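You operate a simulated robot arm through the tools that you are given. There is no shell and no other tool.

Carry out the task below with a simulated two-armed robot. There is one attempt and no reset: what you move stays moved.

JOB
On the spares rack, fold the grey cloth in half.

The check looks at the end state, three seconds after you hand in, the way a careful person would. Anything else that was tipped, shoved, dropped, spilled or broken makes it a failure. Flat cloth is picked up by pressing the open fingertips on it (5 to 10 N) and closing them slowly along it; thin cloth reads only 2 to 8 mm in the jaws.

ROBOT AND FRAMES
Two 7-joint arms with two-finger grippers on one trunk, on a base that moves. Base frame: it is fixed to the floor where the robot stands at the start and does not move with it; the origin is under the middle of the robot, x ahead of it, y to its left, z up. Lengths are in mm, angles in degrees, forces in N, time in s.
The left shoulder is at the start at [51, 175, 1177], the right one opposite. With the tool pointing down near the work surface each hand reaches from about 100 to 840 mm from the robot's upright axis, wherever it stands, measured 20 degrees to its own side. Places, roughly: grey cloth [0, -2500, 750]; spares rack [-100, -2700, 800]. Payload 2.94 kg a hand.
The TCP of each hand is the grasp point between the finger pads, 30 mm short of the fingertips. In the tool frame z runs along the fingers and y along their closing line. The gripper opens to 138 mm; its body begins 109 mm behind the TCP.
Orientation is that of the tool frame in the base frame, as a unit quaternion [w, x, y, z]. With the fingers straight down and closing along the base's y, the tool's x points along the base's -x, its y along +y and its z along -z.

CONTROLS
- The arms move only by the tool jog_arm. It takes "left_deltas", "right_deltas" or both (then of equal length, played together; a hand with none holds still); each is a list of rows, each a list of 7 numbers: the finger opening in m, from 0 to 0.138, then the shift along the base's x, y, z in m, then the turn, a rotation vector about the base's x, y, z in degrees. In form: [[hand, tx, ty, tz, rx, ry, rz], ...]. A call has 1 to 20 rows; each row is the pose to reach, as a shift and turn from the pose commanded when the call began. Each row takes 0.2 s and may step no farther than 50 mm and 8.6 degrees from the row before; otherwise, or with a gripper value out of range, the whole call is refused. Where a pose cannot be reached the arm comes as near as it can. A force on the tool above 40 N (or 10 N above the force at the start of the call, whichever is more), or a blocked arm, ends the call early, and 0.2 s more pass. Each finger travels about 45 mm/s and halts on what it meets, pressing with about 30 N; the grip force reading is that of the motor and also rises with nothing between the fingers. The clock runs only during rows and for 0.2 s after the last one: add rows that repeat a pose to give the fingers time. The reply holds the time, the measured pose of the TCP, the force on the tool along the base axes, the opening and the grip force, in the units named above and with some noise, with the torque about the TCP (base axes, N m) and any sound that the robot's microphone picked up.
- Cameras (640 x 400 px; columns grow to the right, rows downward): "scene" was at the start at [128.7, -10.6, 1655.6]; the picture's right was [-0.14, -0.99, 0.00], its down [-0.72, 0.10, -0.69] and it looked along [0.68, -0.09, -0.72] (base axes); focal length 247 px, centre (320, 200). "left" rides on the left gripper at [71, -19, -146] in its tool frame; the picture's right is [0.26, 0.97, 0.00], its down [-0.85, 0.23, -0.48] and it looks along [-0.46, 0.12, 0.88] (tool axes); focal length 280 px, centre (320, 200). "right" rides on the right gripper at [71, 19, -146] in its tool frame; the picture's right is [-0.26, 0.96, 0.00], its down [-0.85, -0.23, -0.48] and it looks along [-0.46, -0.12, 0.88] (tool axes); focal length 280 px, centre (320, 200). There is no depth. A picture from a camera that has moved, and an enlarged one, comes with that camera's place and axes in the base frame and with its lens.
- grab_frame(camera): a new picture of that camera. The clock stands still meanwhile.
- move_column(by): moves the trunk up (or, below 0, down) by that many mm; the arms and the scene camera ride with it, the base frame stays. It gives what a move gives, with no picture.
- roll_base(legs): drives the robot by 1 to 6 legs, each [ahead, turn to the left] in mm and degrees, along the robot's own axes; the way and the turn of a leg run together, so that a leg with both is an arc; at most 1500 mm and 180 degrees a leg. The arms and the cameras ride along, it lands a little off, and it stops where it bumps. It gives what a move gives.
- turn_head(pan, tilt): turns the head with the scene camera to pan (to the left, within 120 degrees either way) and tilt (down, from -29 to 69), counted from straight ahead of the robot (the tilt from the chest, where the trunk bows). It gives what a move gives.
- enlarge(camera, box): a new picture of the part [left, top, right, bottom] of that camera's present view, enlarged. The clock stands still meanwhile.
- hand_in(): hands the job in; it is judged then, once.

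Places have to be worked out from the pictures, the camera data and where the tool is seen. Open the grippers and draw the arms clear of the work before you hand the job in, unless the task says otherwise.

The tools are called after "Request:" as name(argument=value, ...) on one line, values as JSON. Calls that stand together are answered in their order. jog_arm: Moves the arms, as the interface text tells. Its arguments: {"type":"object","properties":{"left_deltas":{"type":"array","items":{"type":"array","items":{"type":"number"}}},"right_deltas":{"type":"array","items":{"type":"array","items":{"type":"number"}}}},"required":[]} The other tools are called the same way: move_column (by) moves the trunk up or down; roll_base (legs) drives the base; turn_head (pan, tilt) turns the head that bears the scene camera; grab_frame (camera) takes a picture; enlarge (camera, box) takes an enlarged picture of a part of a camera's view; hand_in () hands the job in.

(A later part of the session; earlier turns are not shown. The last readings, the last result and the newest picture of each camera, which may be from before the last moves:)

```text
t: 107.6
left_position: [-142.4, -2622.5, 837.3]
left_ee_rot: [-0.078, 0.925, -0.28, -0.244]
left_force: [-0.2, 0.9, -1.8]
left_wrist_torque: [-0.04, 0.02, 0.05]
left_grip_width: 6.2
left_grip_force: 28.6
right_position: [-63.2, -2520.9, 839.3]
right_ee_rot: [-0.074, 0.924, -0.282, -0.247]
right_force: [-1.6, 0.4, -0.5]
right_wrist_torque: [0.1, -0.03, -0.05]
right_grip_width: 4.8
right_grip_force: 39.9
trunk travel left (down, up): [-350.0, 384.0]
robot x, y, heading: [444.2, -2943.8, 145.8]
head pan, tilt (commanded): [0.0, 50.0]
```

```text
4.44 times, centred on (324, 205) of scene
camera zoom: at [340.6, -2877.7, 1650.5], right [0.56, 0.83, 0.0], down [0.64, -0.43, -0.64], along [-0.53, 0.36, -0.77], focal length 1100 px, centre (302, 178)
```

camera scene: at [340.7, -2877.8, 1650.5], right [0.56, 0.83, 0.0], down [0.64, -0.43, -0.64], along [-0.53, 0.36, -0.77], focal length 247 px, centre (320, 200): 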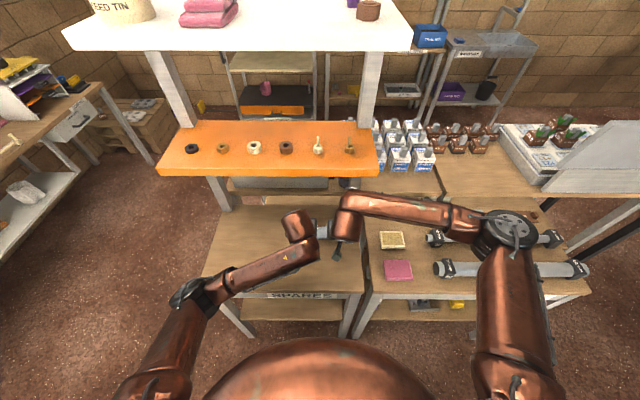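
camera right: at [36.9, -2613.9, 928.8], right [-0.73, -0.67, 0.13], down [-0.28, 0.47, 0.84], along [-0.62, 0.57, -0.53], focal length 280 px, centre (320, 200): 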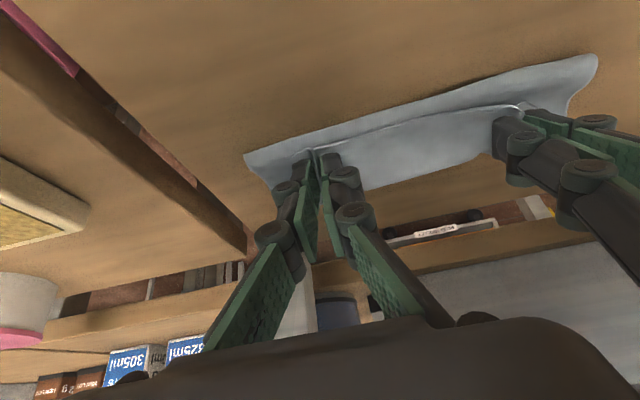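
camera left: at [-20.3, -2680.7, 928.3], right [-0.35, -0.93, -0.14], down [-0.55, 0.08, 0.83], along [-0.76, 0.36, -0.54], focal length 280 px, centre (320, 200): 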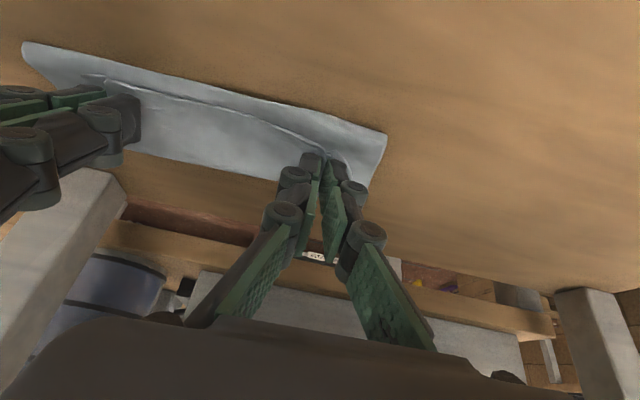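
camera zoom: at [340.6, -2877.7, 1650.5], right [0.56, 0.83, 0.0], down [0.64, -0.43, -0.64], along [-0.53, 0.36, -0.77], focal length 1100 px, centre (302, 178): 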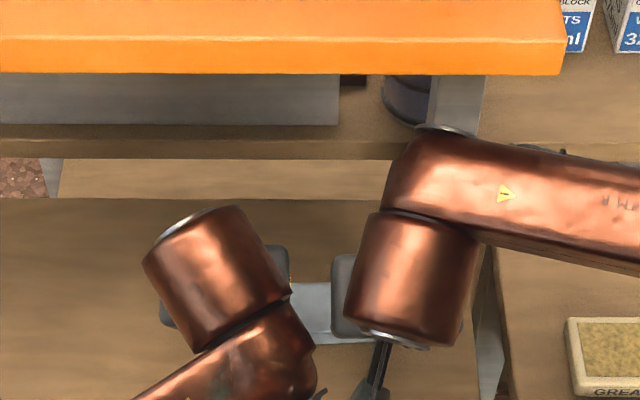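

The pinched edge is now ~10 mm above the table near the far edge. I zoom in on the wrist views to understand the layers before lowering.

Request:
enlarge(camera="left", box=[10, 20, 410, 270])

Request:
enlarge(camera="right", box=[230, 30, 630, 280])

```text
1.60 times, centred on (210, 145) of left
camera zoom: at [-20.3, -2680.7, 928.3], right [-0.35, -0.93, -0.14], down [-0.55, 0.08, 0.83], along [-0.76, 0.36, -0.54], focal length 449 px, centre (496, 288)
```

zoom: 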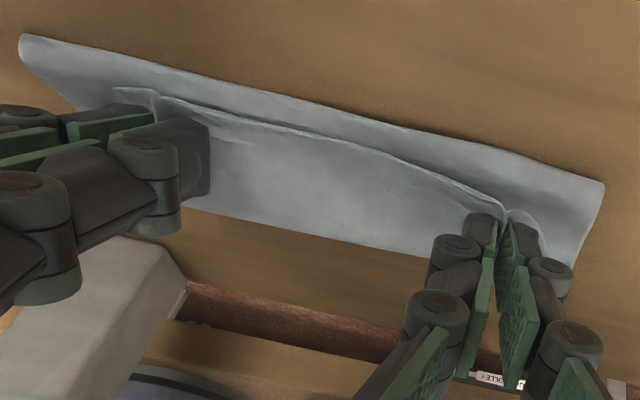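

```text
1.60 times, centred on (430, 155) of right
camera zoom: at [36.9, -2613.9, 928.8], right [-0.73, -0.67, 0.13], down [-0.28, 0.47, 0.84], along [-0.62, 0.57, -0.53], focal length 449 px, centre (144, 272)
```

zoom: 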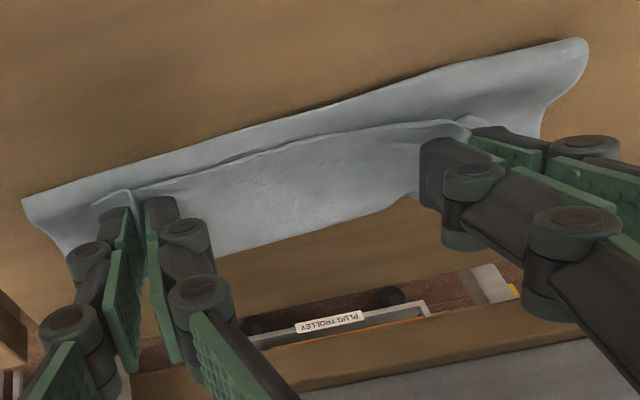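

The near edge's hem (~35 mm with the pads) is pointing back toward me, which would leave a doubled hem. I reverse the path to lay the edge back flat, so I can re-pinch much closer to the edge.

Request:
jog_arm(left_deltas=[[0.0, 0.0015, -0.001, 0.006, 0, 0, 0], [0.0, 0.0034, -0.0023, 0.013, 0, 0, 0], [0.0, 0.0062, -0.0041, 0.02, 0, 0, 0], [0.0, 0.01, -0.0067, 0.027, 0, 0, 0], [0.0, 0.0146, -0.0098, 0.034, 0, 0, 0], [0.0, 0.0218, -0.0146, 0.04, 0, 0, 0], [0.0, 0.0298, -0.0201, 0.046, 0, 0, 0], [0.0, 0.0382, -0.0257, 0.05, 0, 0, 0], [0.0, 0.047, -0.0316, 0.0527, -1.4, -2.07, 0], [0.0, 0.0557, -0.0375, 0.0522, -2.79, -4.15, 0], [0.0, 0.0644, -0.0433, 0.0498, -4.19, -6.22, 0], [0.0, 0.0726, -0.0488, 0.0452, -5.585, -8.295, 0], [0.0, 0.08, -0.0538, 0.0387, -6.98, -10.37, 0], [0.0, 0.0865, -0.0582, 0.031, -8.38, -12.44, 0], [0.0, 0.0918, -0.0617, 0.0213, -9.77, -14.52, 0], [0.0, 0.0947, -0.0637, 0.013, -11.17, -16.59, 0], [0.0, 0.096, -0.0646, 0.007, -11.17, -16.59, 0], [0.0, 0.0975, -0.0656, 0.0, -11.17, -16.59, 0], [0.0, 0.0987, -0.0664, -0.005, -11.17, -16.59, 0], [0.0, 0.0987, -0.0664, -0.005, -11.17, -16.59, 0]], right_deltas=[[0.0, 0.0015, -0.001, 0.006, 0, 0, 0], [0.0, 0.0033, -0.0023, 0.013, 0, 0, 0], [0.0, 0.0058, -0.0039, 0.02, 0, 0, 0], [0.0, 0.0095, -0.0064, 0.027, 0, 0, 0], [0.0, 0.0139, -0.0094, 0.034, 0, 0, 0], [0.0, 0.0208, -0.014, 0.04, 0, 0, 0], [0.0, 0.0285, -0.0192, 0.046, 0, 0, 0], [0.0, 0.0365, -0.0246, 0.05, 0, 0, 0], [0.0, 0.0444, -0.03, 0.0527, -1.4, -2.07, 0], [0.0, 0.0524, -0.0354, 0.0522, -2.79, -4.15, 0], [0.0, 0.0603, -0.0407, 0.0498, -4.19, -6.22, 0], [0.0, 0.0678, -0.0457, 0.0452, -5.585, -8.295, 0], [0.0, 0.0745, -0.0503, 0.0387, -6.98, -10.37, 0], [0.0, 0.0804, -0.0542, 0.031, -8.38, -12.44, 0], [0.0, 0.0851, -0.0574, 0.0213, -9.77, -14.52, 0], [0.0, 0.0878, -0.0592, 0.013, -11.17, -16.59, 0], [0.0, 0.0891, -0.0601, 0.007, -11.17, -16.59, 0], [0.0, 0.0905, -0.0611, 0.0, -11.17, -16.59, 0], [0.0, 0.0918, -0.0619, -0.005, -11.17, -16.59, 0], [0.0, 0.0918, -0.0619, -0.005, -11.17, -16.59, 0]])

Request:
grab_frame(camera="left")

Request:
grab_frame(camera="right")

```text
t: 111.8
left_position: [-41.5, -2690.1, 831.3]
left_ee_rot: [-0.028, 0.954, -0.289, -0.08]
left_force: [1.8, 1.9, 4.8]
left_wrist_torque: [0.01, -0.03, 0.01]
left_grip_width: 0.8
left_grip_force: 31.3
right_position: [27.6, -2583.8, 832.1]
right_ee_rot: [-0.025, 0.953, -0.291, -0.084]
right_force: [-0.8, -0.9, -2.6]
right_wrist_torque: [0.07, -0.08, 0.0]
right_grip_width: 6.6
right_grip_force: 37.0
trunk travel left (down, up): [-350.0, 384.0]
robot x, y, heading: [443.7, -2947.0, 146.0]
head pan, tilt (commanded): [0.0, 50.0]
```

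```text
taken
camera left: at [46.3, -2725.2, 963.2], right [-0.32, -0.95, -0.05], down [-0.76, 0.23, 0.61], along [-0.57, 0.23, -0.79], focal length 280 px, centre (320, 200)
```

left: 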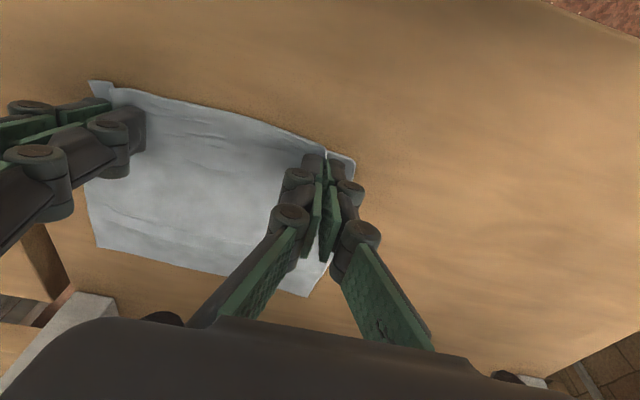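

```text
taken
camera right: at [96.6, -2653.9, 964.4], right [-0.75, -0.66, 0.05], down [-0.5, 0.61, 0.62], along [-0.43, 0.44, -0.79], focal length 280 px, centre (320, 200)
```

right: 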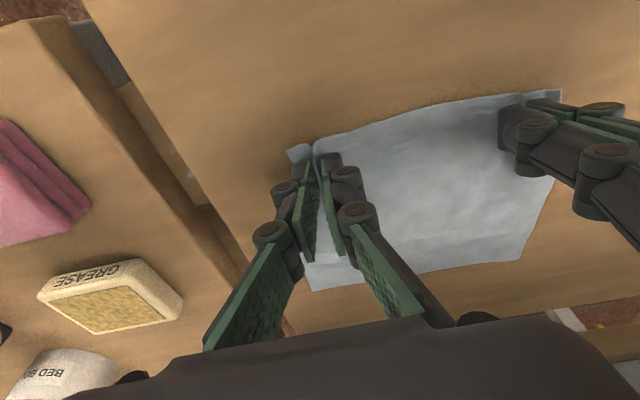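

The cloth is back flat with only faint creases. I open both grippers slowly to spread the ridges, then lift clear a little.

Request:
jog_arm(left_deltas=[[0.004, 0, 0, 0, 0, 0, 0], [0.008, 0, 0, 0, 0, 0, 0], [0.012, 0, 0, 0, 0, 0, 0], [0.016, 0, 0, 0, 0, 0, 0], [0.02, 0, 0, 0, 0, 0, 0], [0.024, 0, 0, 0, 0, 0, 0], [0.028, 0, 0, 0, 0, 0, 0], [0.03, 0, 0, 0, 0, 0, 0], [0.03, 0, 0, 0.004, 0, 0, 0], [0.03, 0, 0, 0.01, 0, 0, 0], [0.03, 0.0083, -0.0056, 0.014, 0, 0, 0], [0.03, 0.0166, -0.0112, 0.016, 0, 0, 0], [0.03, 0.0249, -0.0168, 0.016, 0, 0, 0]], right_deltas=[[0.004, 0, 0, 0, 0, 0, 0], [0.008, 0, 0, 0, 0, 0, 0], [0.012, 0, 0, 0, 0, 0, 0], [0.016, 0, 0, 0, 0, 0, 0], [0.02, 0, 0, 0, 0, 0, 0], [0.024, 0, 0, 0, 0, 0, 0], [0.028, 0, 0, 0, 0, 0, 0], [0.03, 0, 0, 0, 0, 0, 0], [0.03, 0, 0, 0.004, 0, 0, 0], [0.03, 0, 0, 0.01, 0, 0, 0], [0.03, 0.0083, -0.0056, 0.014, 0, 0, 0], [0.03, 0.0166, -0.0112, 0.016, 0, 0, 0], [0.03, 0.0249, -0.0168, 0.016, 0, 0, 0]])

Request:
grab_frame(camera="left")

Request:
grab_frame(camera="right")

Request:
enlarge(camera="scene", box=[240, 160, 400, 280])

```text
t: 114.6
left_position: [-17.8, -2705.6, 848.7]
left_ee_rot: [-0.027, 0.954, -0.288, -0.081]
left_force: [-0.3, -0.4, 0.9]
left_wrist_torque: [0.01, 0.03, 0.01]
left_grip_width: 29.9
left_grip_force: 0.0
right_position: [53.6, -2602.6, 848.0]
right_ee_rot: [-0.025, 0.953, -0.291, -0.083]
right_force: [0.8, 0.1, -0.2]
right_wrist_torque: [0.0, -0.02, 0.01]
right_grip_width: 29.9
right_grip_force: 0.1
trunk travel left (down, up): [-350.0, 384.0]
robot x, y, heading: [441.2, -2950.2, 146.0]
head pan, tilt (commanded): [0.0, 50.0]
```

```text
taken
camera left: at [71.4, -2742.2, 979.6], right [-0.32, -0.95, -0.05], down [-0.76, 0.23, 0.61], along [-0.57, 0.23, -0.79], focal length 280 px, centre (320, 200)
```

left: 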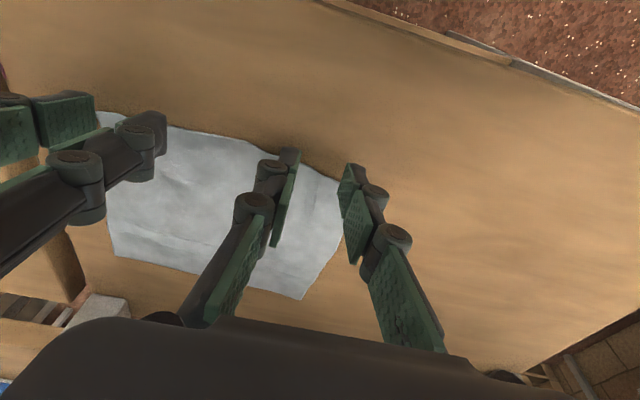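

```text
taken
camera right: at [121.9, -2670.8, 980.7], right [-0.75, -0.66, 0.05], down [-0.5, 0.61, 0.62], along [-0.43, 0.44, -0.79], focal length 280 px, centre (320, 200)
```

right: 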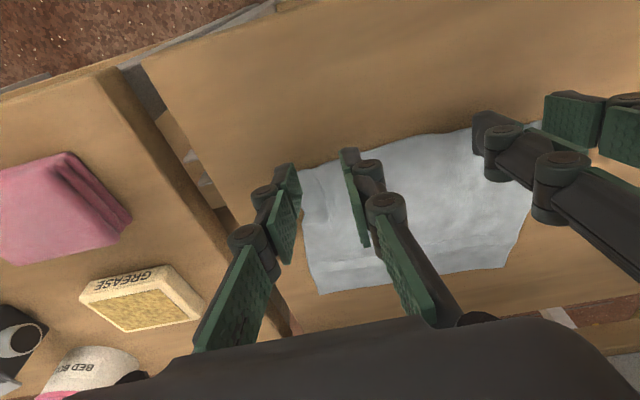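

```text
3.33 times, centred on (320, 220) of scene
camera zoom: at [340.9, -2878.0, 1650.6], right [0.56, 0.83, 0.0], down [0.64, -0.43, -0.64], along [-0.53, 0.36, -0.77], focal length 825 px, centre (320, 133)
```

zoom: 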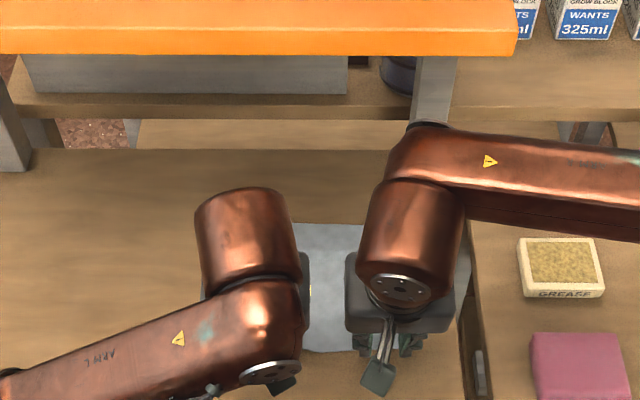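

The cloth is flat again. I move the hands back and apart to get a clear full view of its outline.

Request:
jog_arm(left_deltas=[[0.03, 0.0, -0.018, 0.005, 0, 0, 0], [0.03, 0.0, -0.036, 0.01, 0, 0, 0], [0.03, 0.0, -0.072, 0.015, 0, 0, 0]], right_deltas=[[0.03, 0.02, 0.006, 0.005, 0, 0, 0], [0.03, 0.04, 0.012, 0.01, 0, 0, 0], [0.03, 0.061, 0.019, 0.015, 0, 0, 0]])

Request:
enlarge(camera="scene", box=[260, 200, 380, 280])

Request:
grab_frame(camera="left")

Request:
grab_frame(camera="right")

```text
t: 115.4
left_position: [-17.8, -2779.6, 864.9]
left_ee_rot: [-0.027, 0.954, -0.289, -0.08]
left_force: [-0.1, -0.3, -0.2]
left_wrist_torque: [0.06, 0.02, 0.0]
left_grip_width: 29.8
left_grip_force: 0.0
right_position: [114.4, -2584.7, 864.2]
right_ee_rot: [-0.025, 0.952, -0.292, -0.084]
right_force: [0.6, -0.1, 0.3]
right_wrist_torque: [-0.02, 0.03, 0.04]
right_grip_width: 29.9
right_grip_force: 0.0
trunk travel left (down, up): [-350.0, 384.0]
robot x, y, heading: [441.6, -2948.1, 146.0]
head pan, tilt (commanded): [0.0, 50.0]
```

```text
5.00 times, centred on (320, 240) of scene
camera zoom: at [341.5, -2879.3, 1650.8], right [0.56, 0.83, 0.0], down [0.63, -0.43, -0.64], along [-0.53, 0.36, -0.77], focal length 1237 px, centre (320, 0)
```

zoom: 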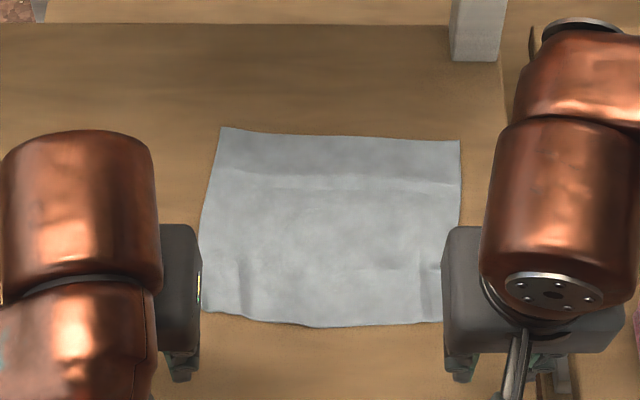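

```text
taken
camera left: at [71.4, -2815.7, 995.7], right [-0.32, -0.95, -0.05], down [-0.76, 0.22, 0.61], along [-0.57, 0.23, -0.79], focal length 280 px, centre (320, 200)
```

left: 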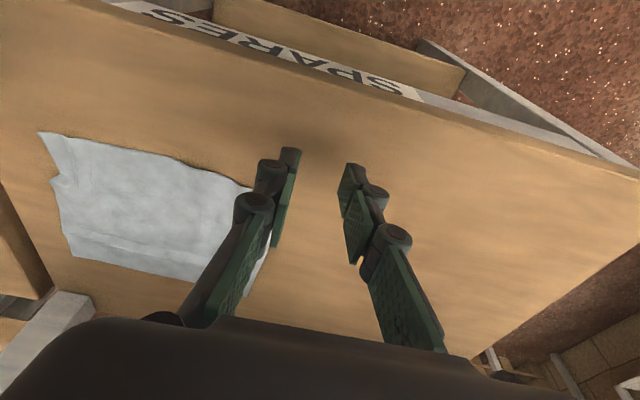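

```text
taken
camera right: at [183.3, -2653.5, 995.6], right [-0.75, -0.66, 0.05], down [-0.5, 0.61, 0.62], along [-0.43, 0.44, -0.79], focal length 280 px, centre (320, 200)
```

right: 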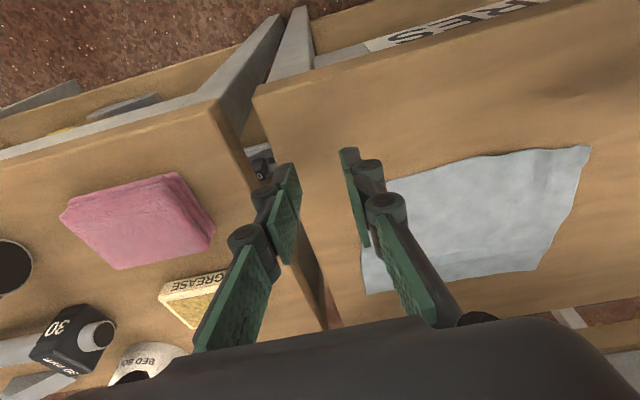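

The cloth is flat with slight wrinkles: near edge at F≈401–407, far edge at F≈561 (right) to 574 (left). I now re-approach nearly vertical (2° tilt), stopping just short, so that only ~9 mm of cloth will be under the pads.

Request:
jog_arm(left_deltas=[[0.026, -0.0004, 0.0185, -0.003, -1.12, -1.66, 0], [0.026, -0.0008, 0.037, -0.008, -2.24, -3.32, 0], [0.026, -0.0011, 0.0555, -0.014, -3.35, -4.98, 0], [0.026, -0.0015, 0.074, -0.02, -4.47, -6.64, 0], [0.026, -0.0015, 0.074, -0.02, -4.47, -6.64, 0]], right_deltas=[[0.026, -0.0146, -0.004, -0.003, -1.12, -1.66, 0], [0.026, -0.0292, -0.0081, -0.008, -2.24, -3.32, 0], [0.026, -0.0438, -0.0121, -0.014, -3.35, -4.98, 0], [0.026, -0.0584, -0.0162, -0.019, -4.47, -6.64, 0], [0.026, -0.0584, -0.0162, -0.019, -4.47, -6.64, 0]])

Request:
enlarge(camera="left", box=[200, 100, 440, 280])

Request:
enlarge(camera="right", box=[200, 100, 440, 280])

Request:
grab_frame(camera="scene")

```text
t: 116.6
left_position: [-19.8, -2703.1, 843.6]
left_ee_rot: [-0.007, 0.957, -0.29, -0.013]
left_force: [0.0, -0.1, -0.1]
left_wrist_torque: [0.0, -0.02, 0.0]
left_grip_width: 25.9
left_grip_force: 0.0
right_position: [56.1, -2599.4, 845.0]
right_ee_rot: [-0.005, 0.956, -0.292, -0.017]
right_force: [0.3, -0.1, 0.6]
right_wrist_torque: [0.0, 0.03, -0.01]
right_grip_width: 25.9
right_grip_force: 0.0
trunk travel left (down, up): [-350.0, 384.0]
robot x, y, heading: [445.3, -2945.9, 145.9]
head pan, tilt (commanded): [0.0, 50.0]
```

```text
2.22 times, centred on (320, 190) of left
camera zoom: at [53.4, -2729.6, 986.5], right [-0.32, -0.95, -0.01], down [-0.82, 0.27, 0.5], along [-0.47, 0.17, -0.87], focal length 623 px, centre (320, 222)
```

zoom: 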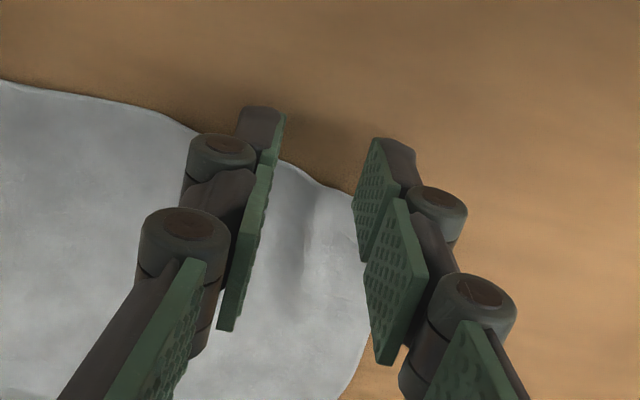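

```text
2.22 times, centred on (320, 190) of right
camera zoom: at [107.9, -2657.5, 988.2], right [-0.76, -0.65, 0.01], down [-0.56, 0.66, 0.5], along [-0.34, 0.38, -0.86], focal length 623 px, centre (320, 222)
```

zoom: 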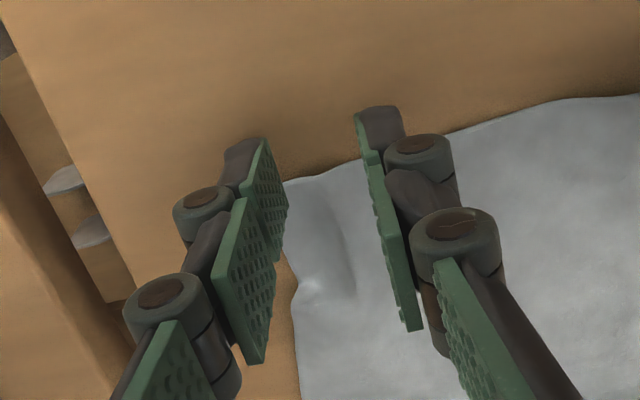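

```text
taken
camera scene: at [341.1, -2878.2, 1650.7], right [0.56, 0.83, 0.0], down [0.64, -0.43, -0.64], along [-0.53, 0.36, -0.77], focal length 247 px, centre (320, 200)
```

scene: 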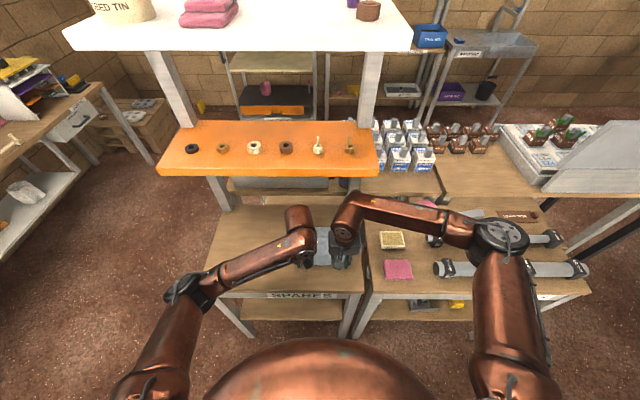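

The wrist views put the near edge at F≈407–410 (left) and ≈404 (right); the pads need to go ~10 mm further forward to overlap the edge by 9–10 mm. I shift forward and lower to just above contact.

Request:
jog_arm(left_deltas=[[0.026, -0.0045, 0.003, 0, 0, 0, 0], [0.026, -0.0089, 0.006, -0.002, 0, 0, 0], [0.026, -0.0089, 0.006, -0.005, 0, 0, 0], [0.026, -0.0089, 0.006, -0.007, 0, 0, 0]], right_deltas=[[0.026, -0.004, 0.0027, 0, 0, 0, 0], [0.026, -0.0081, 0.0055, -0.002, 0, 0, 0], [0.026, -0.0081, 0.0055, -0.005, 0, 0, 0], [0.026, -0.0081, 0.0055, -0.007, 0, 0, 0]])

Request:
enlarge(camera="left", box=[200, 100, 440, 280])

Request:
enlarge(camera="right", box=[200, 100, 440, 280])

```text
t: 117.6
left_position: [-26.7, -2697.5, 836.4]
left_ee_rot: [-0.007, 0.957, -0.29, -0.014]
left_force: [0.1, 0.7, -0.2]
left_wrist_torque: [-0.02, 0.03, 0.02]
left_grip_width: 26.1
left_grip_force: 0.1
right_position: [47.4, -2593.0, 837.5]
right_ee_rot: [-0.004, 0.956, -0.293, -0.015]
right_force: [-1.2, -0.4, 0.5]
right_wrist_torque: [0.01, 0.0, 0.0]
right_grip_width: 25.9
right_grip_force: 0.0
trunk travel left (down, up): [-350.0, 384.0]
robot x, y, heading: [442.9, -2948.2, 145.9]
head pan, tilt (commanded): [0.0, 50.0]
```

```text
2.22 times, centred on (320, 190) of left
camera zoom: at [44.3, -2723.3, 979.4], right [-0.32, -0.95, -0.01], down [-0.82, 0.27, 0.5], along [-0.47, 0.17, -0.87], focal length 623 px, centre (320, 222)
```

zoom: 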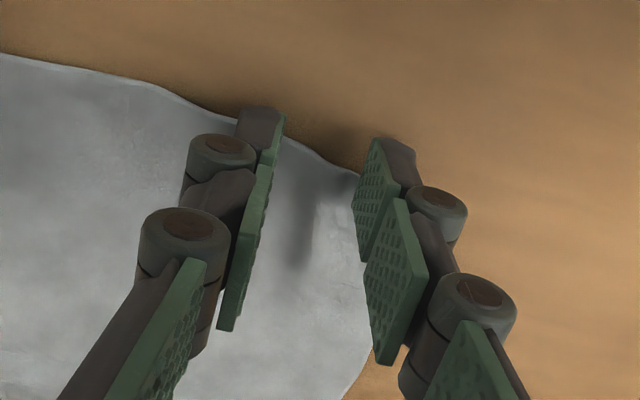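

```text
2.22 times, centred on (320, 190) of right
camera zoom: at [99.9, -2651.7, 981.3], right [-0.76, -0.65, 0.01], down [-0.56, 0.66, 0.5], along [-0.34, 0.38, -0.86], focal length 623 px, centre (320, 222)
```

zoom: 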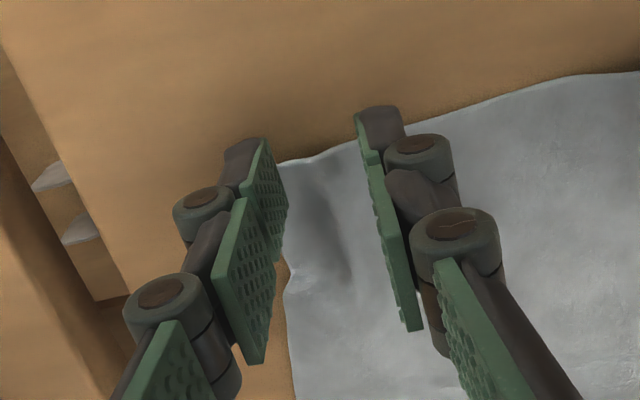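

The pads' front halves overlap the edge by ~7–12 mm as wanted. I nudge the left 2 mm forward and lower both to contact.

Request:
jog_arm(left_deltas=[[0.026, -0.0017, 0.0011, -0.001, 0, 0, 0], [0.026, -0.0017, 0.0011, -0.002, 0, 0, 0], [0.026, -0.0017, 0.0011, -0.003, 0, 0, 0], [0.026, -0.0017, 0.0011, -0.003, 0, 0, 0]], right_deltas=[[0.026, 0, 0, -0.001, 0, 0, 0], [0.026, 0, 0, -0.002, 0, 0, 0], [0.026, 0, 0, -0.003, 0, 0, 0], [0.026, 0, 0, -0.003, 0, 0, 0]])

```text
t: 118.6
left_position: [-29.8, -2696.0, 833.2]
left_ee_rot: [-0.007, 0.957, -0.29, -0.013]
left_force: [-0.1, 1.2, 0.1]
left_wrist_torque: [0.03, -0.01, 0.02]
left_grip_width: 25.9
left_grip_force: 0.1
right_position: [47.1, -2593.2, 834.4]
right_ee_rot: [-0.005, 0.957, -0.291, -0.016]
right_force: [-0.4, -0.1, -0.4]
right_wrist_torque: [0.0, -0.01, 0.01]
right_grip_width: 26.0
right_grip_force: 0.1
trunk travel left (down, up): [-350.0, 384.0]
robot x, y, heading: [444.6, -2945.5, 146.0]
head pan, tilt (commanded): [0.0, 50.0]
```

No contact yet; I go down another 2–3 mm.

Request:
jog_arm(left_deltas=[[0.026, 0, 0, -0.001, 0, 0, 0], [0.026, 0, 0, -0.0015, 0, 0, 0], [0.026, 0, 0, -0.002, 0, 0, 0], [0.026, 0, 0, -0.002, 0, 0, 0]], right_deltas=[[0.026, 0, 0, -0.001, 0, 0, 0], [0.026, 0, 0, -0.002, 0, 0, 0], [0.026, 0, 0, -0.0025, 0, 0, 0], [0.026, 0, 0, -0.0025, 0, 0, 0]])

```text
t: 119.6
left_position: [-29.6, -2695.9, 831.4]
left_ee_rot: [-0.007, 0.957, -0.29, -0.013]
left_force: [-1.0, -0.2, 1.3]
left_wrist_torque: [0.0, 0.0, -0.01]
left_grip_width: 26.1
left_grip_force: 0.0
right_position: [47.7, -2593.5, 831.5]
right_ee_rot: [-0.005, 0.956, -0.293, -0.016]
right_force: [-0.1, 0.1, 0.2]
right_wrist_torque: [-0.02, -0.01, -0.02]
right_grip_width: 25.9
right_grip_force: 0.2
trunk travel left (down, up): [-350.0, 384.0]
robot x, y, heading: [443.3, -2947.8, 145.8]
head pan, tilt (commanded): [0.0, 50.0]
```

Just about at contact (left 1.3 N). I lower another 1–1.5 mm.

Request:
jog_arm(left_deltas=[[0.026, 0, 0, -0.0005, 0, 0, 0], [0.026, 0, 0, -0.001, 0, 0, 0], [0.026, 0, 0, -0.001, 0, 0, 0]], right_deltas=[[0.026, 0, 0, -0.0005, 0, 0, 0], [0.026, 0, 0, -0.001, 0, 0, 0], [0.026, 0, 0, -0.0015, 0, 0, 0]])

Request:
enlarge(camera="left", box=[200, 100, 440, 280])

Request:
enlarge(camera="right", box=[200, 100, 440, 280])

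```text
t: 120.4
left_position: [-29.1, -2695.5, 831.6]
left_ee_rot: [-0.007, 0.957, -0.29, -0.015]
left_force: [0.0, 0.7, 5.2]
left_wrist_torque: [0.06, 0.05, -0.01]
left_grip_width: 26.1
left_grip_force: 0.2
right_position: [48.4, -2592.3, 830.4]
right_ee_rot: [-0.005, 0.956, -0.293, -0.016]
right_force: [-0.2, 0.2, 1.8]
right_wrist_torque: [0.02, 0.0, -0.02]
right_grip_width: 26.0
right_grip_force: 0.0
trunk travel left (down, up): [-350.0, 384.0]
robot x, y, heading: [440.6, -2950.3, 145.9]
head pan, tilt (commanded): [0.0, 50.0]
```

```text
2.22 times, centred on (320, 190) of left
camera zoom: at [43.0, -2722.3, 974.3], right [-0.32, -0.95, -0.01], down [-0.82, 0.27, 0.5], along [-0.47, 0.17, -0.87], focal length 623 px, centre (320, 222)
```

zoom: 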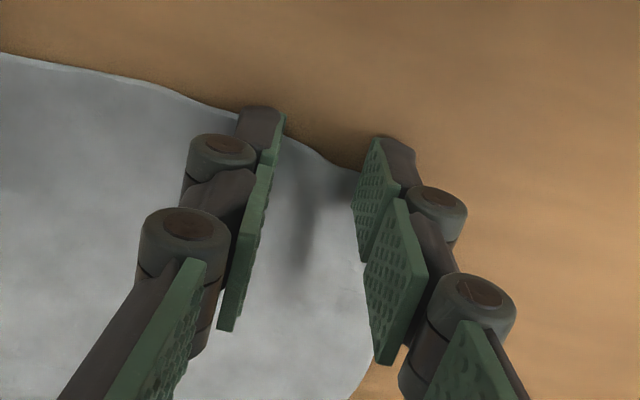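

```text
2.22 times, centred on (320, 190) of right
camera zoom: at [100.0, -2652.1, 974.6], right [-0.76, -0.65, 0.01], down [-0.56, 0.66, 0.51], along [-0.34, 0.38, -0.86], focal length 623 px, centre (320, 222)
```

zoom: 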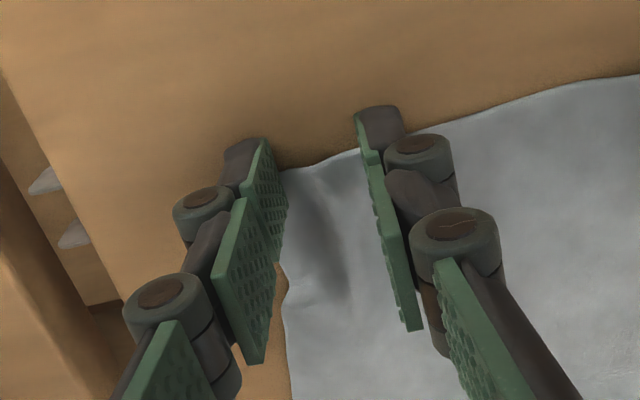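

Both are in light contact with the pads' front ~10 mm on the cloth edge. I add a little pressure and close slowly to 14 mm, easing the hands slightly toward each other to avoid stretching the edge.

Request:
jog_arm(left_deltas=[[0.026, 0, 0, -0.0003, 0, 0, 0], [0.025, 0.0001, 0.0001, -0.0003, 0, 0, 0], [0.024, 0.0002, 0.0003, -0.0003, 0, 0, 0], [0.023, 0.0003, 0.0005, -0.0004, 0, 0, 0], [0.022, 0.0004, 0.0006, -0.0004, 0, 0, 0], [0.021, 0.0005, 0.0008, -0.0005, 0, 0, 0], [0.02, 0.0006, 0.0009, -0.0005, 0, 0, 0], [0.019, 0.0007, 0.0011, -0.0006, 0, 0, 0], [0.018, 0.0008, 0.0012, -0.0006, 0, 0, 0], [0.017, 0.0009, 0.0013, -0.0007, 0, 0, 0], [0.016, 0.001, 0.0014, -0.0007, 0, 0, 0], [0.015, 0.0011, 0.0016, -0.0008, 0, 0, 0], [0.014, 0.0011, 0.0017, -0.0008, 0, 0, 0]], right_deltas=[[0.026, 0, 0, -0.0006, 0, 0, 0], [0.025, -0.0001, -0.0001, -0.0006, 0, 0, 0], [0.024, -0.0002, -0.0003, -0.0006, 0, 0, 0], [0.023, -0.0003, -0.0005, -0.0007, 0, 0, 0], [0.022, -0.0004, -0.0006, -0.0007, 0, 0, 0], [0.021, -0.0005, -0.0008, -0.0008, 0, 0, 0], [0.02, -0.0006, -0.0009, -0.0008, 0, 0, 0], [0.019, -0.0007, -0.0011, -0.0009, 0, 0, 0], [0.018, -0.0008, -0.0012, -0.0009, 0, 0, 0], [0.017, -0.0009, -0.0013, -0.001, 0, 0, 0], [0.016, -0.001, -0.0014, -0.001, 0, 0, 0], [0.015, -0.0011, -0.0016, -0.0011, 0, 0, 0], [0.014, -0.0011, -0.0017, -0.0011, 0, 0, 0]])

Request:
enlarge(camera="left", box=[200, 100, 440, 280])

Request:
enlarge(camera="right", box=[200, 100, 440, 280])

```text
t: 123.2
left_position: [-27.6, -2695.2, 829.2]
left_ee_rot: [-0.006, 0.957, -0.29, -0.014]
left_force: [1.2, 1.0, 13.1]
left_wrist_torque: [0.07, -0.14, 0.01]
left_grip_width: 13.9
left_grip_force: 0.0
right_position: [47.4, -2594.5, 830.2]
right_ee_rot: [-0.005, 0.956, -0.292, -0.017]
right_force: [0.9, 0.3, 2.3]
right_wrist_torque: [-0.01, 0.01, -0.01]
right_grip_width: 13.7
right_grip_force: 0.1
trunk travel left (down, up): [-350.0, 384.0]
robot x, y, heading: [443.8, -2945.0, 146.0]
head pan, tilt (commanded): [0.0, 50.0]
```

```text
2.22 times, centred on (320, 190) of left
camera zoom: at [44.6, -2720.7, 973.2], right [-0.32, -0.95, -0.01], down [-0.82, 0.27, 0.5], along [-0.47, 0.17, -0.87], focal length 623 px, centre (320, 222)
```

zoom: 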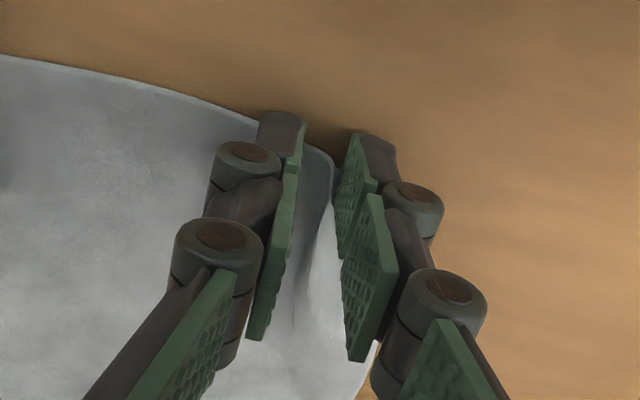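

```text
2.22 times, centred on (320, 190) of right
camera zoom: at [99.7, -2653.7, 973.6], right [-0.76, -0.65, 0.01], down [-0.56, 0.66, 0.51], along [-0.34, 0.38, -0.86], focal length 623 px, centre (320, 222)
```

zoom: 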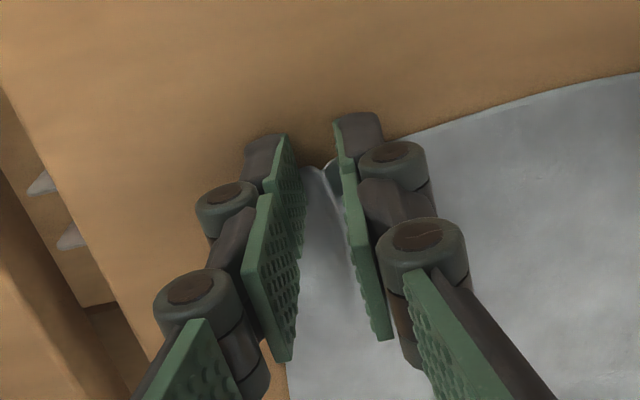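

Both ridges are standing up at the very edge. I trim the pressure again and close fully.

Request:
jog_arm(left_deltas=[[0.013, 0.0001, 0.0002, 0.0003, 0, 0, 0], [0.012, 0.0002, 0.0003, 0.0003, 0, 0, 0], [0.011, 0.0003, 0.0004, 0.0003, 0, 0, 0], [0.01, 0.0004, 0.0006, 0.0003, 0, 0, 0], [0.009, 0.0005, 0.0007, 0.0002, 0, 0, 0], [0.008, 0.0006, 0.0009, 0.0002, 0, 0, 0], [0.007, 0.0007, 0.001, 0.0001, 0, 0, 0], [0.006, 0.0008, 0.0012, 0.0001, 0, 0, 0], [0.005, 0.0009, 0.0013, 0.0, 0, 0, 0], [0.004, 0.0009, 0.0013, 0.0, 0, 0, 0], [0.002, 0.0009, 0.0013, 0.0, 0, 0, 0], [0.0, 0.0009, 0.0013, 0.0, 0, 0, 0], [0.0, 0.0009, 0.0013, 0.0, 0, 0, 0]], right_deltas=[[0.013, -0.0001, -0.0002, -0.0006, 0, 0, 0], [0.012, -0.0002, -0.0003, -0.0006, 0, 0, 0], [0.011, -0.0003, -0.0004, -0.0006, 0, 0, 0], [0.01, -0.0004, -0.0006, -0.0007, 0, 0, 0], [0.009, -0.0005, -0.0007, -0.0007, 0, 0, 0], [0.008, -0.0006, -0.0009, -0.0008, 0, 0, 0], [0.007, -0.0007, -0.001, -0.0008, 0, 0, 0], [0.006, -0.0008, -0.0012, -0.0009, 0, 0, 0], [0.005, -0.0009, -0.0013, -0.0009, 0, 0, 0], [0.004, -0.0009, -0.0013, -0.0009, 0, 0, 0], [0.002, -0.0009, -0.0013, -0.0009, 0, 0, 0], [0.0, -0.0009, -0.0013, -0.0009, 0, 0, 0], [0.0, -0.0009, -0.0013, -0.0009, 0, 0, 0]])

Request:
enlarge(camera="left", box=[200, 100, 440, 280])

Request:
enlarge(camera="right", box=[200, 100, 440, 280])

```text
t: 126.0
left_position: [-27.5, -2693.2, 830.1]
left_ee_rot: [-0.007, 0.957, -0.29, -0.013]
left_force: [-0.2, 0.8, -2.2]
left_wrist_torque: [0.0, 0.01, 0.03]
left_grip_width: 4.0
left_grip_force: 39.0
right_position: [45.8, -2595.2, 830.1]
right_ee_rot: [-0.004, 0.956, -0.292, -0.017]
right_force: [-0.2, 0.0, -1.6]
right_wrist_torque: [0.07, -0.05, 0.03]
right_grip_width: 1.4
right_grip_force: 26.0
trunk travel left (down, up): [-350.0, 384.0]
robot x, y, heading: [443.2, -2944.8, 145.9]
head pan, tilt (commanded): [0.0, 50.0]
```

```text
2.22 times, centred on (320, 190) of left
camera zoom: at [44.8, -2719.2, 972.8], right [-0.32, -0.95, -0.01], down [-0.82, 0.27, 0.5], along [-0.47, 0.17, -0.87], focal length 623 px, centre (320, 222)
```

zoom: 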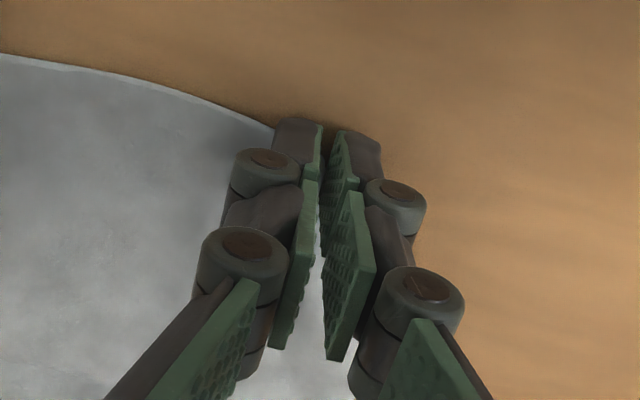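

```text
2.22 times, centred on (320, 190) of right
camera zoom: at [98.1, -2654.7, 972.6], right [-0.76, -0.65, 0.01], down [-0.56, 0.66, 0.5], along [-0.34, 0.38, -0.86], focal length 623 px, centre (320, 222)
```

zoom: 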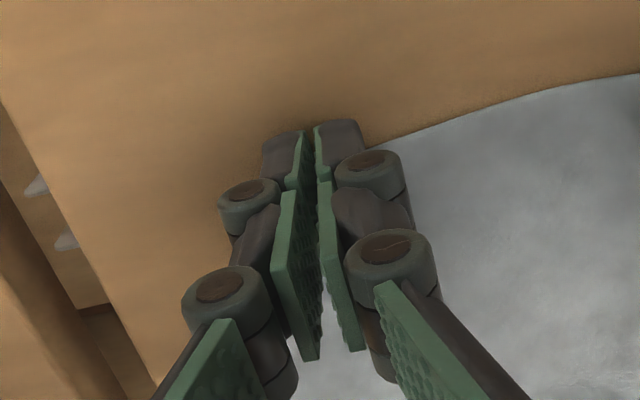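

Left reads 4.0 mm at 39 N, right 1.4 mm at 26 N. I test with a small lift, tilting a bit to stay clear of the shelf.

Request:
jog_arm(left_deltas=[[0.0, -0.0008, 0.0006, 0.005, 0.93, 1.38, 0], [0.0, -0.0017, 0.0011, 0.01, 1.86, 2.77, 0], [0.0, -0.0025, 0.0017, 0.016, 2.79, 4.15, 0], [0.0, -0.0033, 0.0022, 0.02, 2.79, 4.15, 0]], right_deltas=[[0.0, -0.0008, 0.0006, 0.005, 0.93, 1.38, 0], [0.0, -0.0017, 0.0011, 0.01, 1.86, 2.77, 0], [0.0, -0.0025, 0.0017, 0.016, 2.79, 4.15, 0], [0.0, -0.0033, 0.0022, 0.02, 2.79, 4.15, 0]])

Request:
grab_frame(camera="left")

Request:
grab_frame(camera="right")

```text
t: 127.0
left_position: [-31.2, -2691.1, 849.1]
left_ee_rot: [-0.019, 0.955, -0.29, -0.055]
left_force: [-0.2, -0.4, 1.0]
left_wrist_torque: [0.02, 0.0, 0.02]
left_grip_width: 2.6
left_grip_force: 37.1
right_position: [42.6, -2594.5, 848.9]
right_ee_rot: [-0.017, 0.954, -0.292, -0.059]
right_force: [0.0, -1.8, 1.2]
right_wrist_torque: [0.3, -0.19, -0.08]
right_grip_width: 0.5
right_grip_force: 23.7
trunk travel left (down, up): [-350.0, 384.0]
robot x, y, heading: [440.4, -2947.7, 146.2]
head pan, tilt (commanded): [0.0, 50.0]
```

```text
taken
camera left: at [51.4, -2724.0, 985.6], right [-0.32, -0.95, -0.04], down [-0.78, 0.24, 0.57], along [-0.53, 0.21, -0.82], focal length 280 px, centre (320, 200)
```

left: 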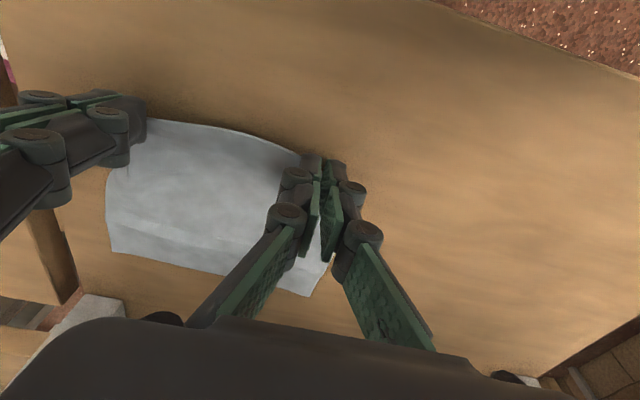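

```text
taken
camera right: at [104.8, -2659.2, 985.6], right [-0.76, -0.65, 0.03], down [-0.52, 0.63, 0.58], along [-0.4, 0.42, -0.82], focal length 280 px, centre (320, 200)
```

right: 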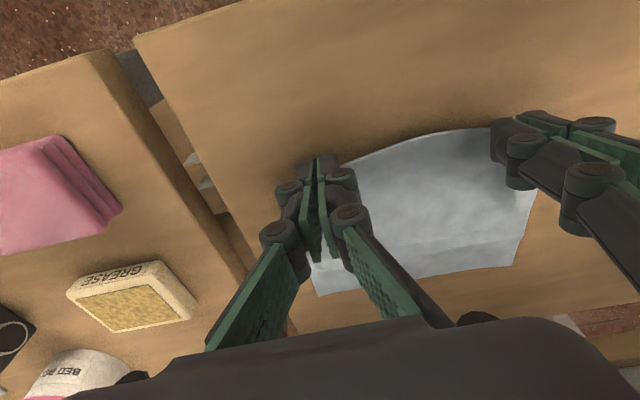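

Request:
enlarge(camera="right", box=[230, 100, 540, 300])

Request:
enlarge(camera="left", box=[80, 90, 390, 310])

```text
2.00 times, centred on (385, 200) of right
camera zoom: at [104.8, -2659.2, 985.6], right [-0.76, -0.65, 0.03], down [-0.52, 0.63, 0.58], along [-0.4, 0.42, -0.82], focal length 561 px, centre (190, 200)
```

zoom: 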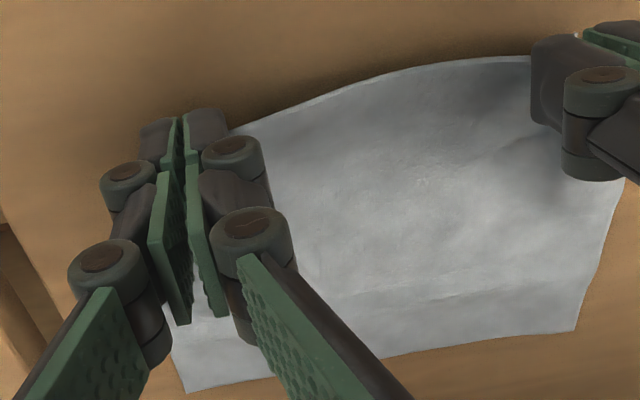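

```text
1.82 times, centred on (235, 200) of left
camera zoom: at [51.4, -2724.0, 985.6], right [-0.32, -0.95, -0.04], down [-0.78, 0.24, 0.57], along [-0.53, 0.21, -0.82], focal length 510 px, centre (474, 200)
```

zoom: 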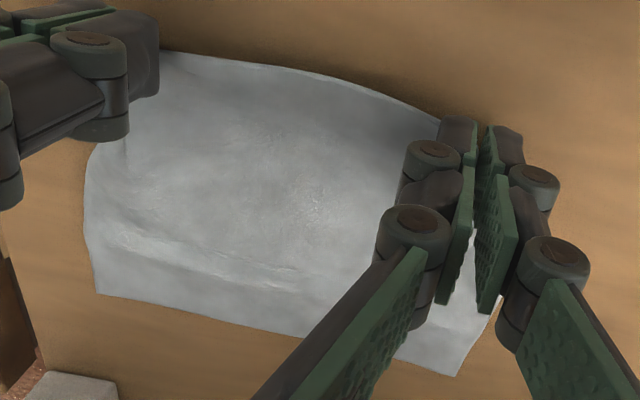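

Both hands hold the very edge now (even shadow below it). I carry it over in an arc, tilting up to 31° early to keep the wrists clear of the shelf, ending ~13 mm above the far edge.

Request:
jog_arm(left_deltas=[[0.0, -0.0028, 0.0019, 0.0095, 1.68, 2.49, 0], [0.0, -0.0075, 0.005, 0.0192, 3.35, 4.98, 0], [0.0, -0.0132, 0.0089, 0.0278, 5.03, 7.47, 0], [0.0, -0.02, 0.0135, 0.0343, 6.7, 9.95, 0], [0.0, -0.0275, 0.0185, 0.0397, 8.38, 12.44, 0], [0.0, -0.0355, 0.0239, 0.0431, 10.05, 14.93, 0], [0.0, -0.044, 0.0297, 0.0454, 11.73, 17.42, 0], [0.0, -0.0525, 0.0354, 0.0456, 13.4, 19.91, 0], [0.0, -0.062, 0.0417, 0.0446, 13.4, 19.91, 0], [0.0, -0.071, 0.0478, 0.0416, 13.4, 19.91, 0], [0.0, -0.0795, 0.0536, 0.0366, 13.4, 19.91, 0], [0.0, -0.0873, 0.0588, 0.0296, 13.4, 19.91, 0], [0.0, -0.0939, 0.0632, 0.0216, 13.4, 19.91, 0], [0.0, -0.0994, 0.0669, 0.0126, 13.4, 19.91, 0], [0.0, -0.1039, 0.0699, 0.0026, 13.4, 19.91, 0], [0.0, -0.1067, 0.0718, -0.0084, 13.4, 19.91, 0]], right_deltas=[[0.0, -0.0028, 0.0019, 0.0095, 1.68, 2.49, 0], [0.0, -0.0075, 0.005, 0.0192, 3.35, 4.98, 0], [0.0, -0.0132, 0.0089, 0.0278, 5.03, 7.47, 0], [0.0, -0.02, 0.0135, 0.0343, 6.7, 9.95, 0], [0.0, -0.0275, 0.0185, 0.0397, 8.38, 12.44, 0], [0.0, -0.0355, 0.0239, 0.0431, 10.05, 14.93, 0], [0.0, -0.044, 0.0297, 0.0454, 11.73, 17.42, 0], [0.0, -0.0525, 0.0354, 0.0456, 13.4, 19.91, 0], [0.0, -0.062, 0.0417, 0.0446, 13.4, 19.91, 0], [0.0, -0.071, 0.0478, 0.0416, 13.4, 19.91, 0], [0.0, -0.0795, 0.0536, 0.0366, 13.4, 19.91, 0], [0.0, -0.0873, 0.0588, 0.0296, 13.4, 19.91, 0], [0.0, -0.0939, 0.0632, 0.0216, 13.4, 19.91, 0], [0.0, -0.0994, 0.0669, 0.0126, 13.4, 19.91, 0], [0.0, -0.1039, 0.0699, 0.0026, 13.4, 19.91, 0], [0.0, -0.1067, 0.0718, -0.0084, 13.4, 19.91, 0]])

Request:
grab_frame(camera="left")

Request:
grab_frame(camera="right")

Request:
enlarge(camera="scene", box=[260, 160, 388, 250])

```text
t: 130.4
left_position: [-138.6, -2619.8, 840.3]
left_ee_rot: [-0.08, 0.923, -0.28, -0.251]
left_force: [1.3, 0.4, 1.8]
left_wrist_torque: [0.03, -0.01, 0.0]
left_grip_width: 0.0
left_grip_force: 28.2
right_position: [-64.8, -2522.0, 839.6]
right_ee_rot: [-0.078, 0.921, -0.282, -0.256]
right_force: [-1.3, 1.4, -0.9]
right_wrist_torque: [-0.04, 0.01, 0.01]
right_grip_width: 4.2
right_grip_force: 39.9
trunk travel left (down, up): [-350.0, 384.0]
robot x, y, heading: [441.0, -2950.3, 145.9]
head pan, tilt (commanded): [0.0, 50.0]
```

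```text
taken
camera left: at [-15.9, -2678.9, 929.2], right [-0.35, -0.93, -0.14], down [-0.54, 0.08, 0.84], along [-0.77, 0.37, -0.52], focal length 280 px, centre (320, 200)
```

left: 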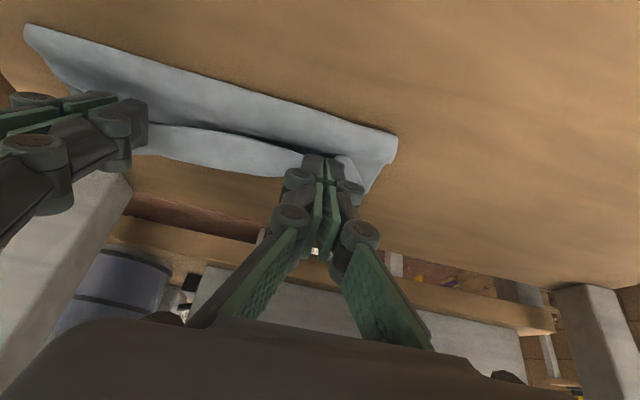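

```text
taken
camera right: at [37.0, -2613.9, 929.1], right [-0.73, -0.67, 0.14], down [-0.27, 0.46, 0.84], along [-0.63, 0.58, -0.52], focal length 280 px, centre (320, 200)
```

right: 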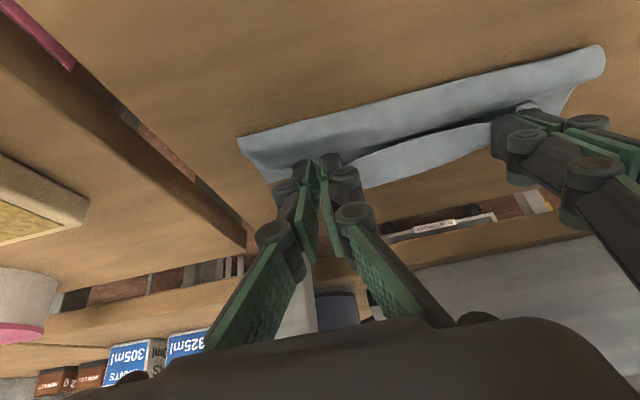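

```text
4.44 times, centred on (324, 205) of scene
camera zoom: at [340.3, -2877.7, 1650.5], right [0.56, 0.83, 0.0], down [0.64, -0.43, -0.64], along [-0.53, 0.36, -0.77], focal length 1100 px, centre (302, 178)
```

zoom: 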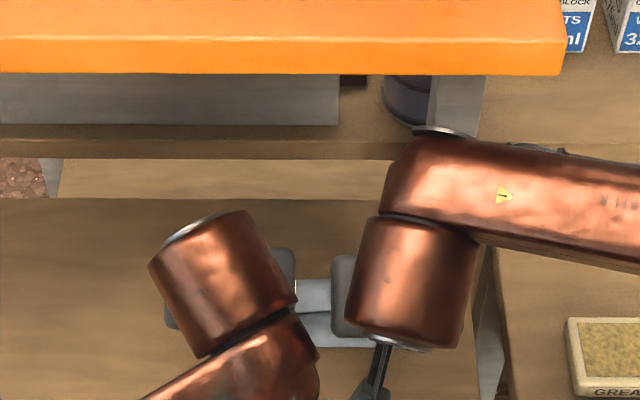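

I zoom in on the wrist views to see how the edge lies now.

Request:
enlarge(camera="left", box=[10, 10, 410, 260])

Request:
enlarge(camera="right", box=[230, 30, 630, 280])

Request:
enlarge(camera="scene", box=[310, 215, 342, 245])

```text
1.60 times, centred on (210, 135) of left
camera zoom: at [-15.9, -2678.9, 929.2], right [-0.35, -0.93, -0.14], down [-0.54, 0.08, 0.84], along [-0.77, 0.37, -0.52], focal length 449 px, centre (496, 304)
```

zoom: 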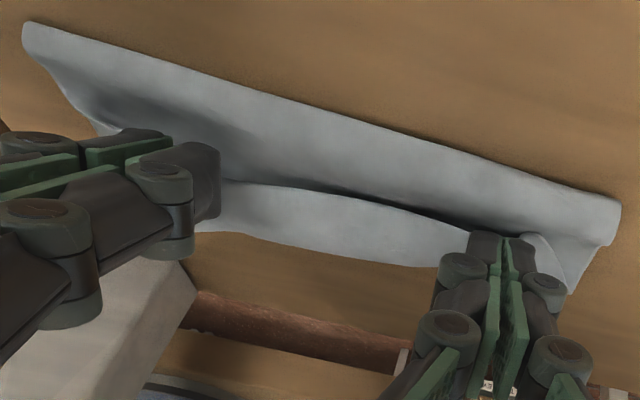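

```text
1.60 times, centred on (430, 155) of right
camera zoom: at [37.0, -2613.9, 929.1], right [-0.73, -0.67, 0.14], down [-0.27, 0.46, 0.84], along [-0.63, 0.58, -0.52], focal length 449 px, centre (144, 272)
```

zoom: 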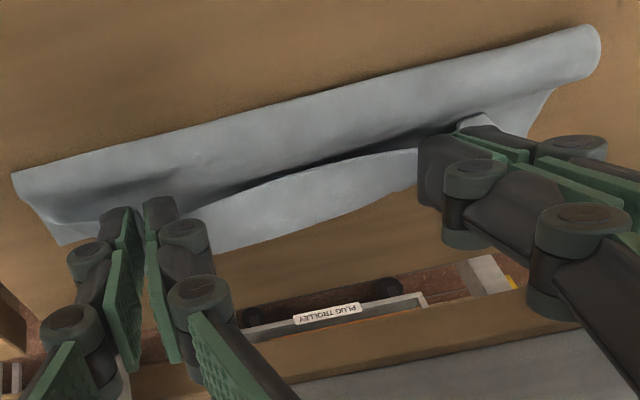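

```text
13.33 times, centred on (326, 230) of scene
camera zoom: at [340.3, -2877.7, 1650.5], right [0.56, 0.83, 0.0], down [0.64, -0.43, -0.64], along [-0.53, 0.36, -0.77], focal length 3299 px, centre (240, -200)
```

zoom: 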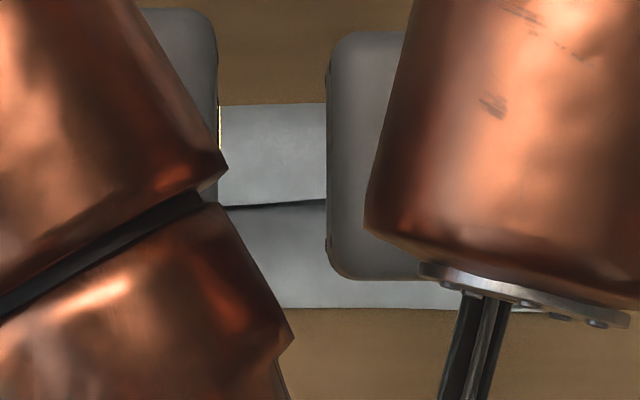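

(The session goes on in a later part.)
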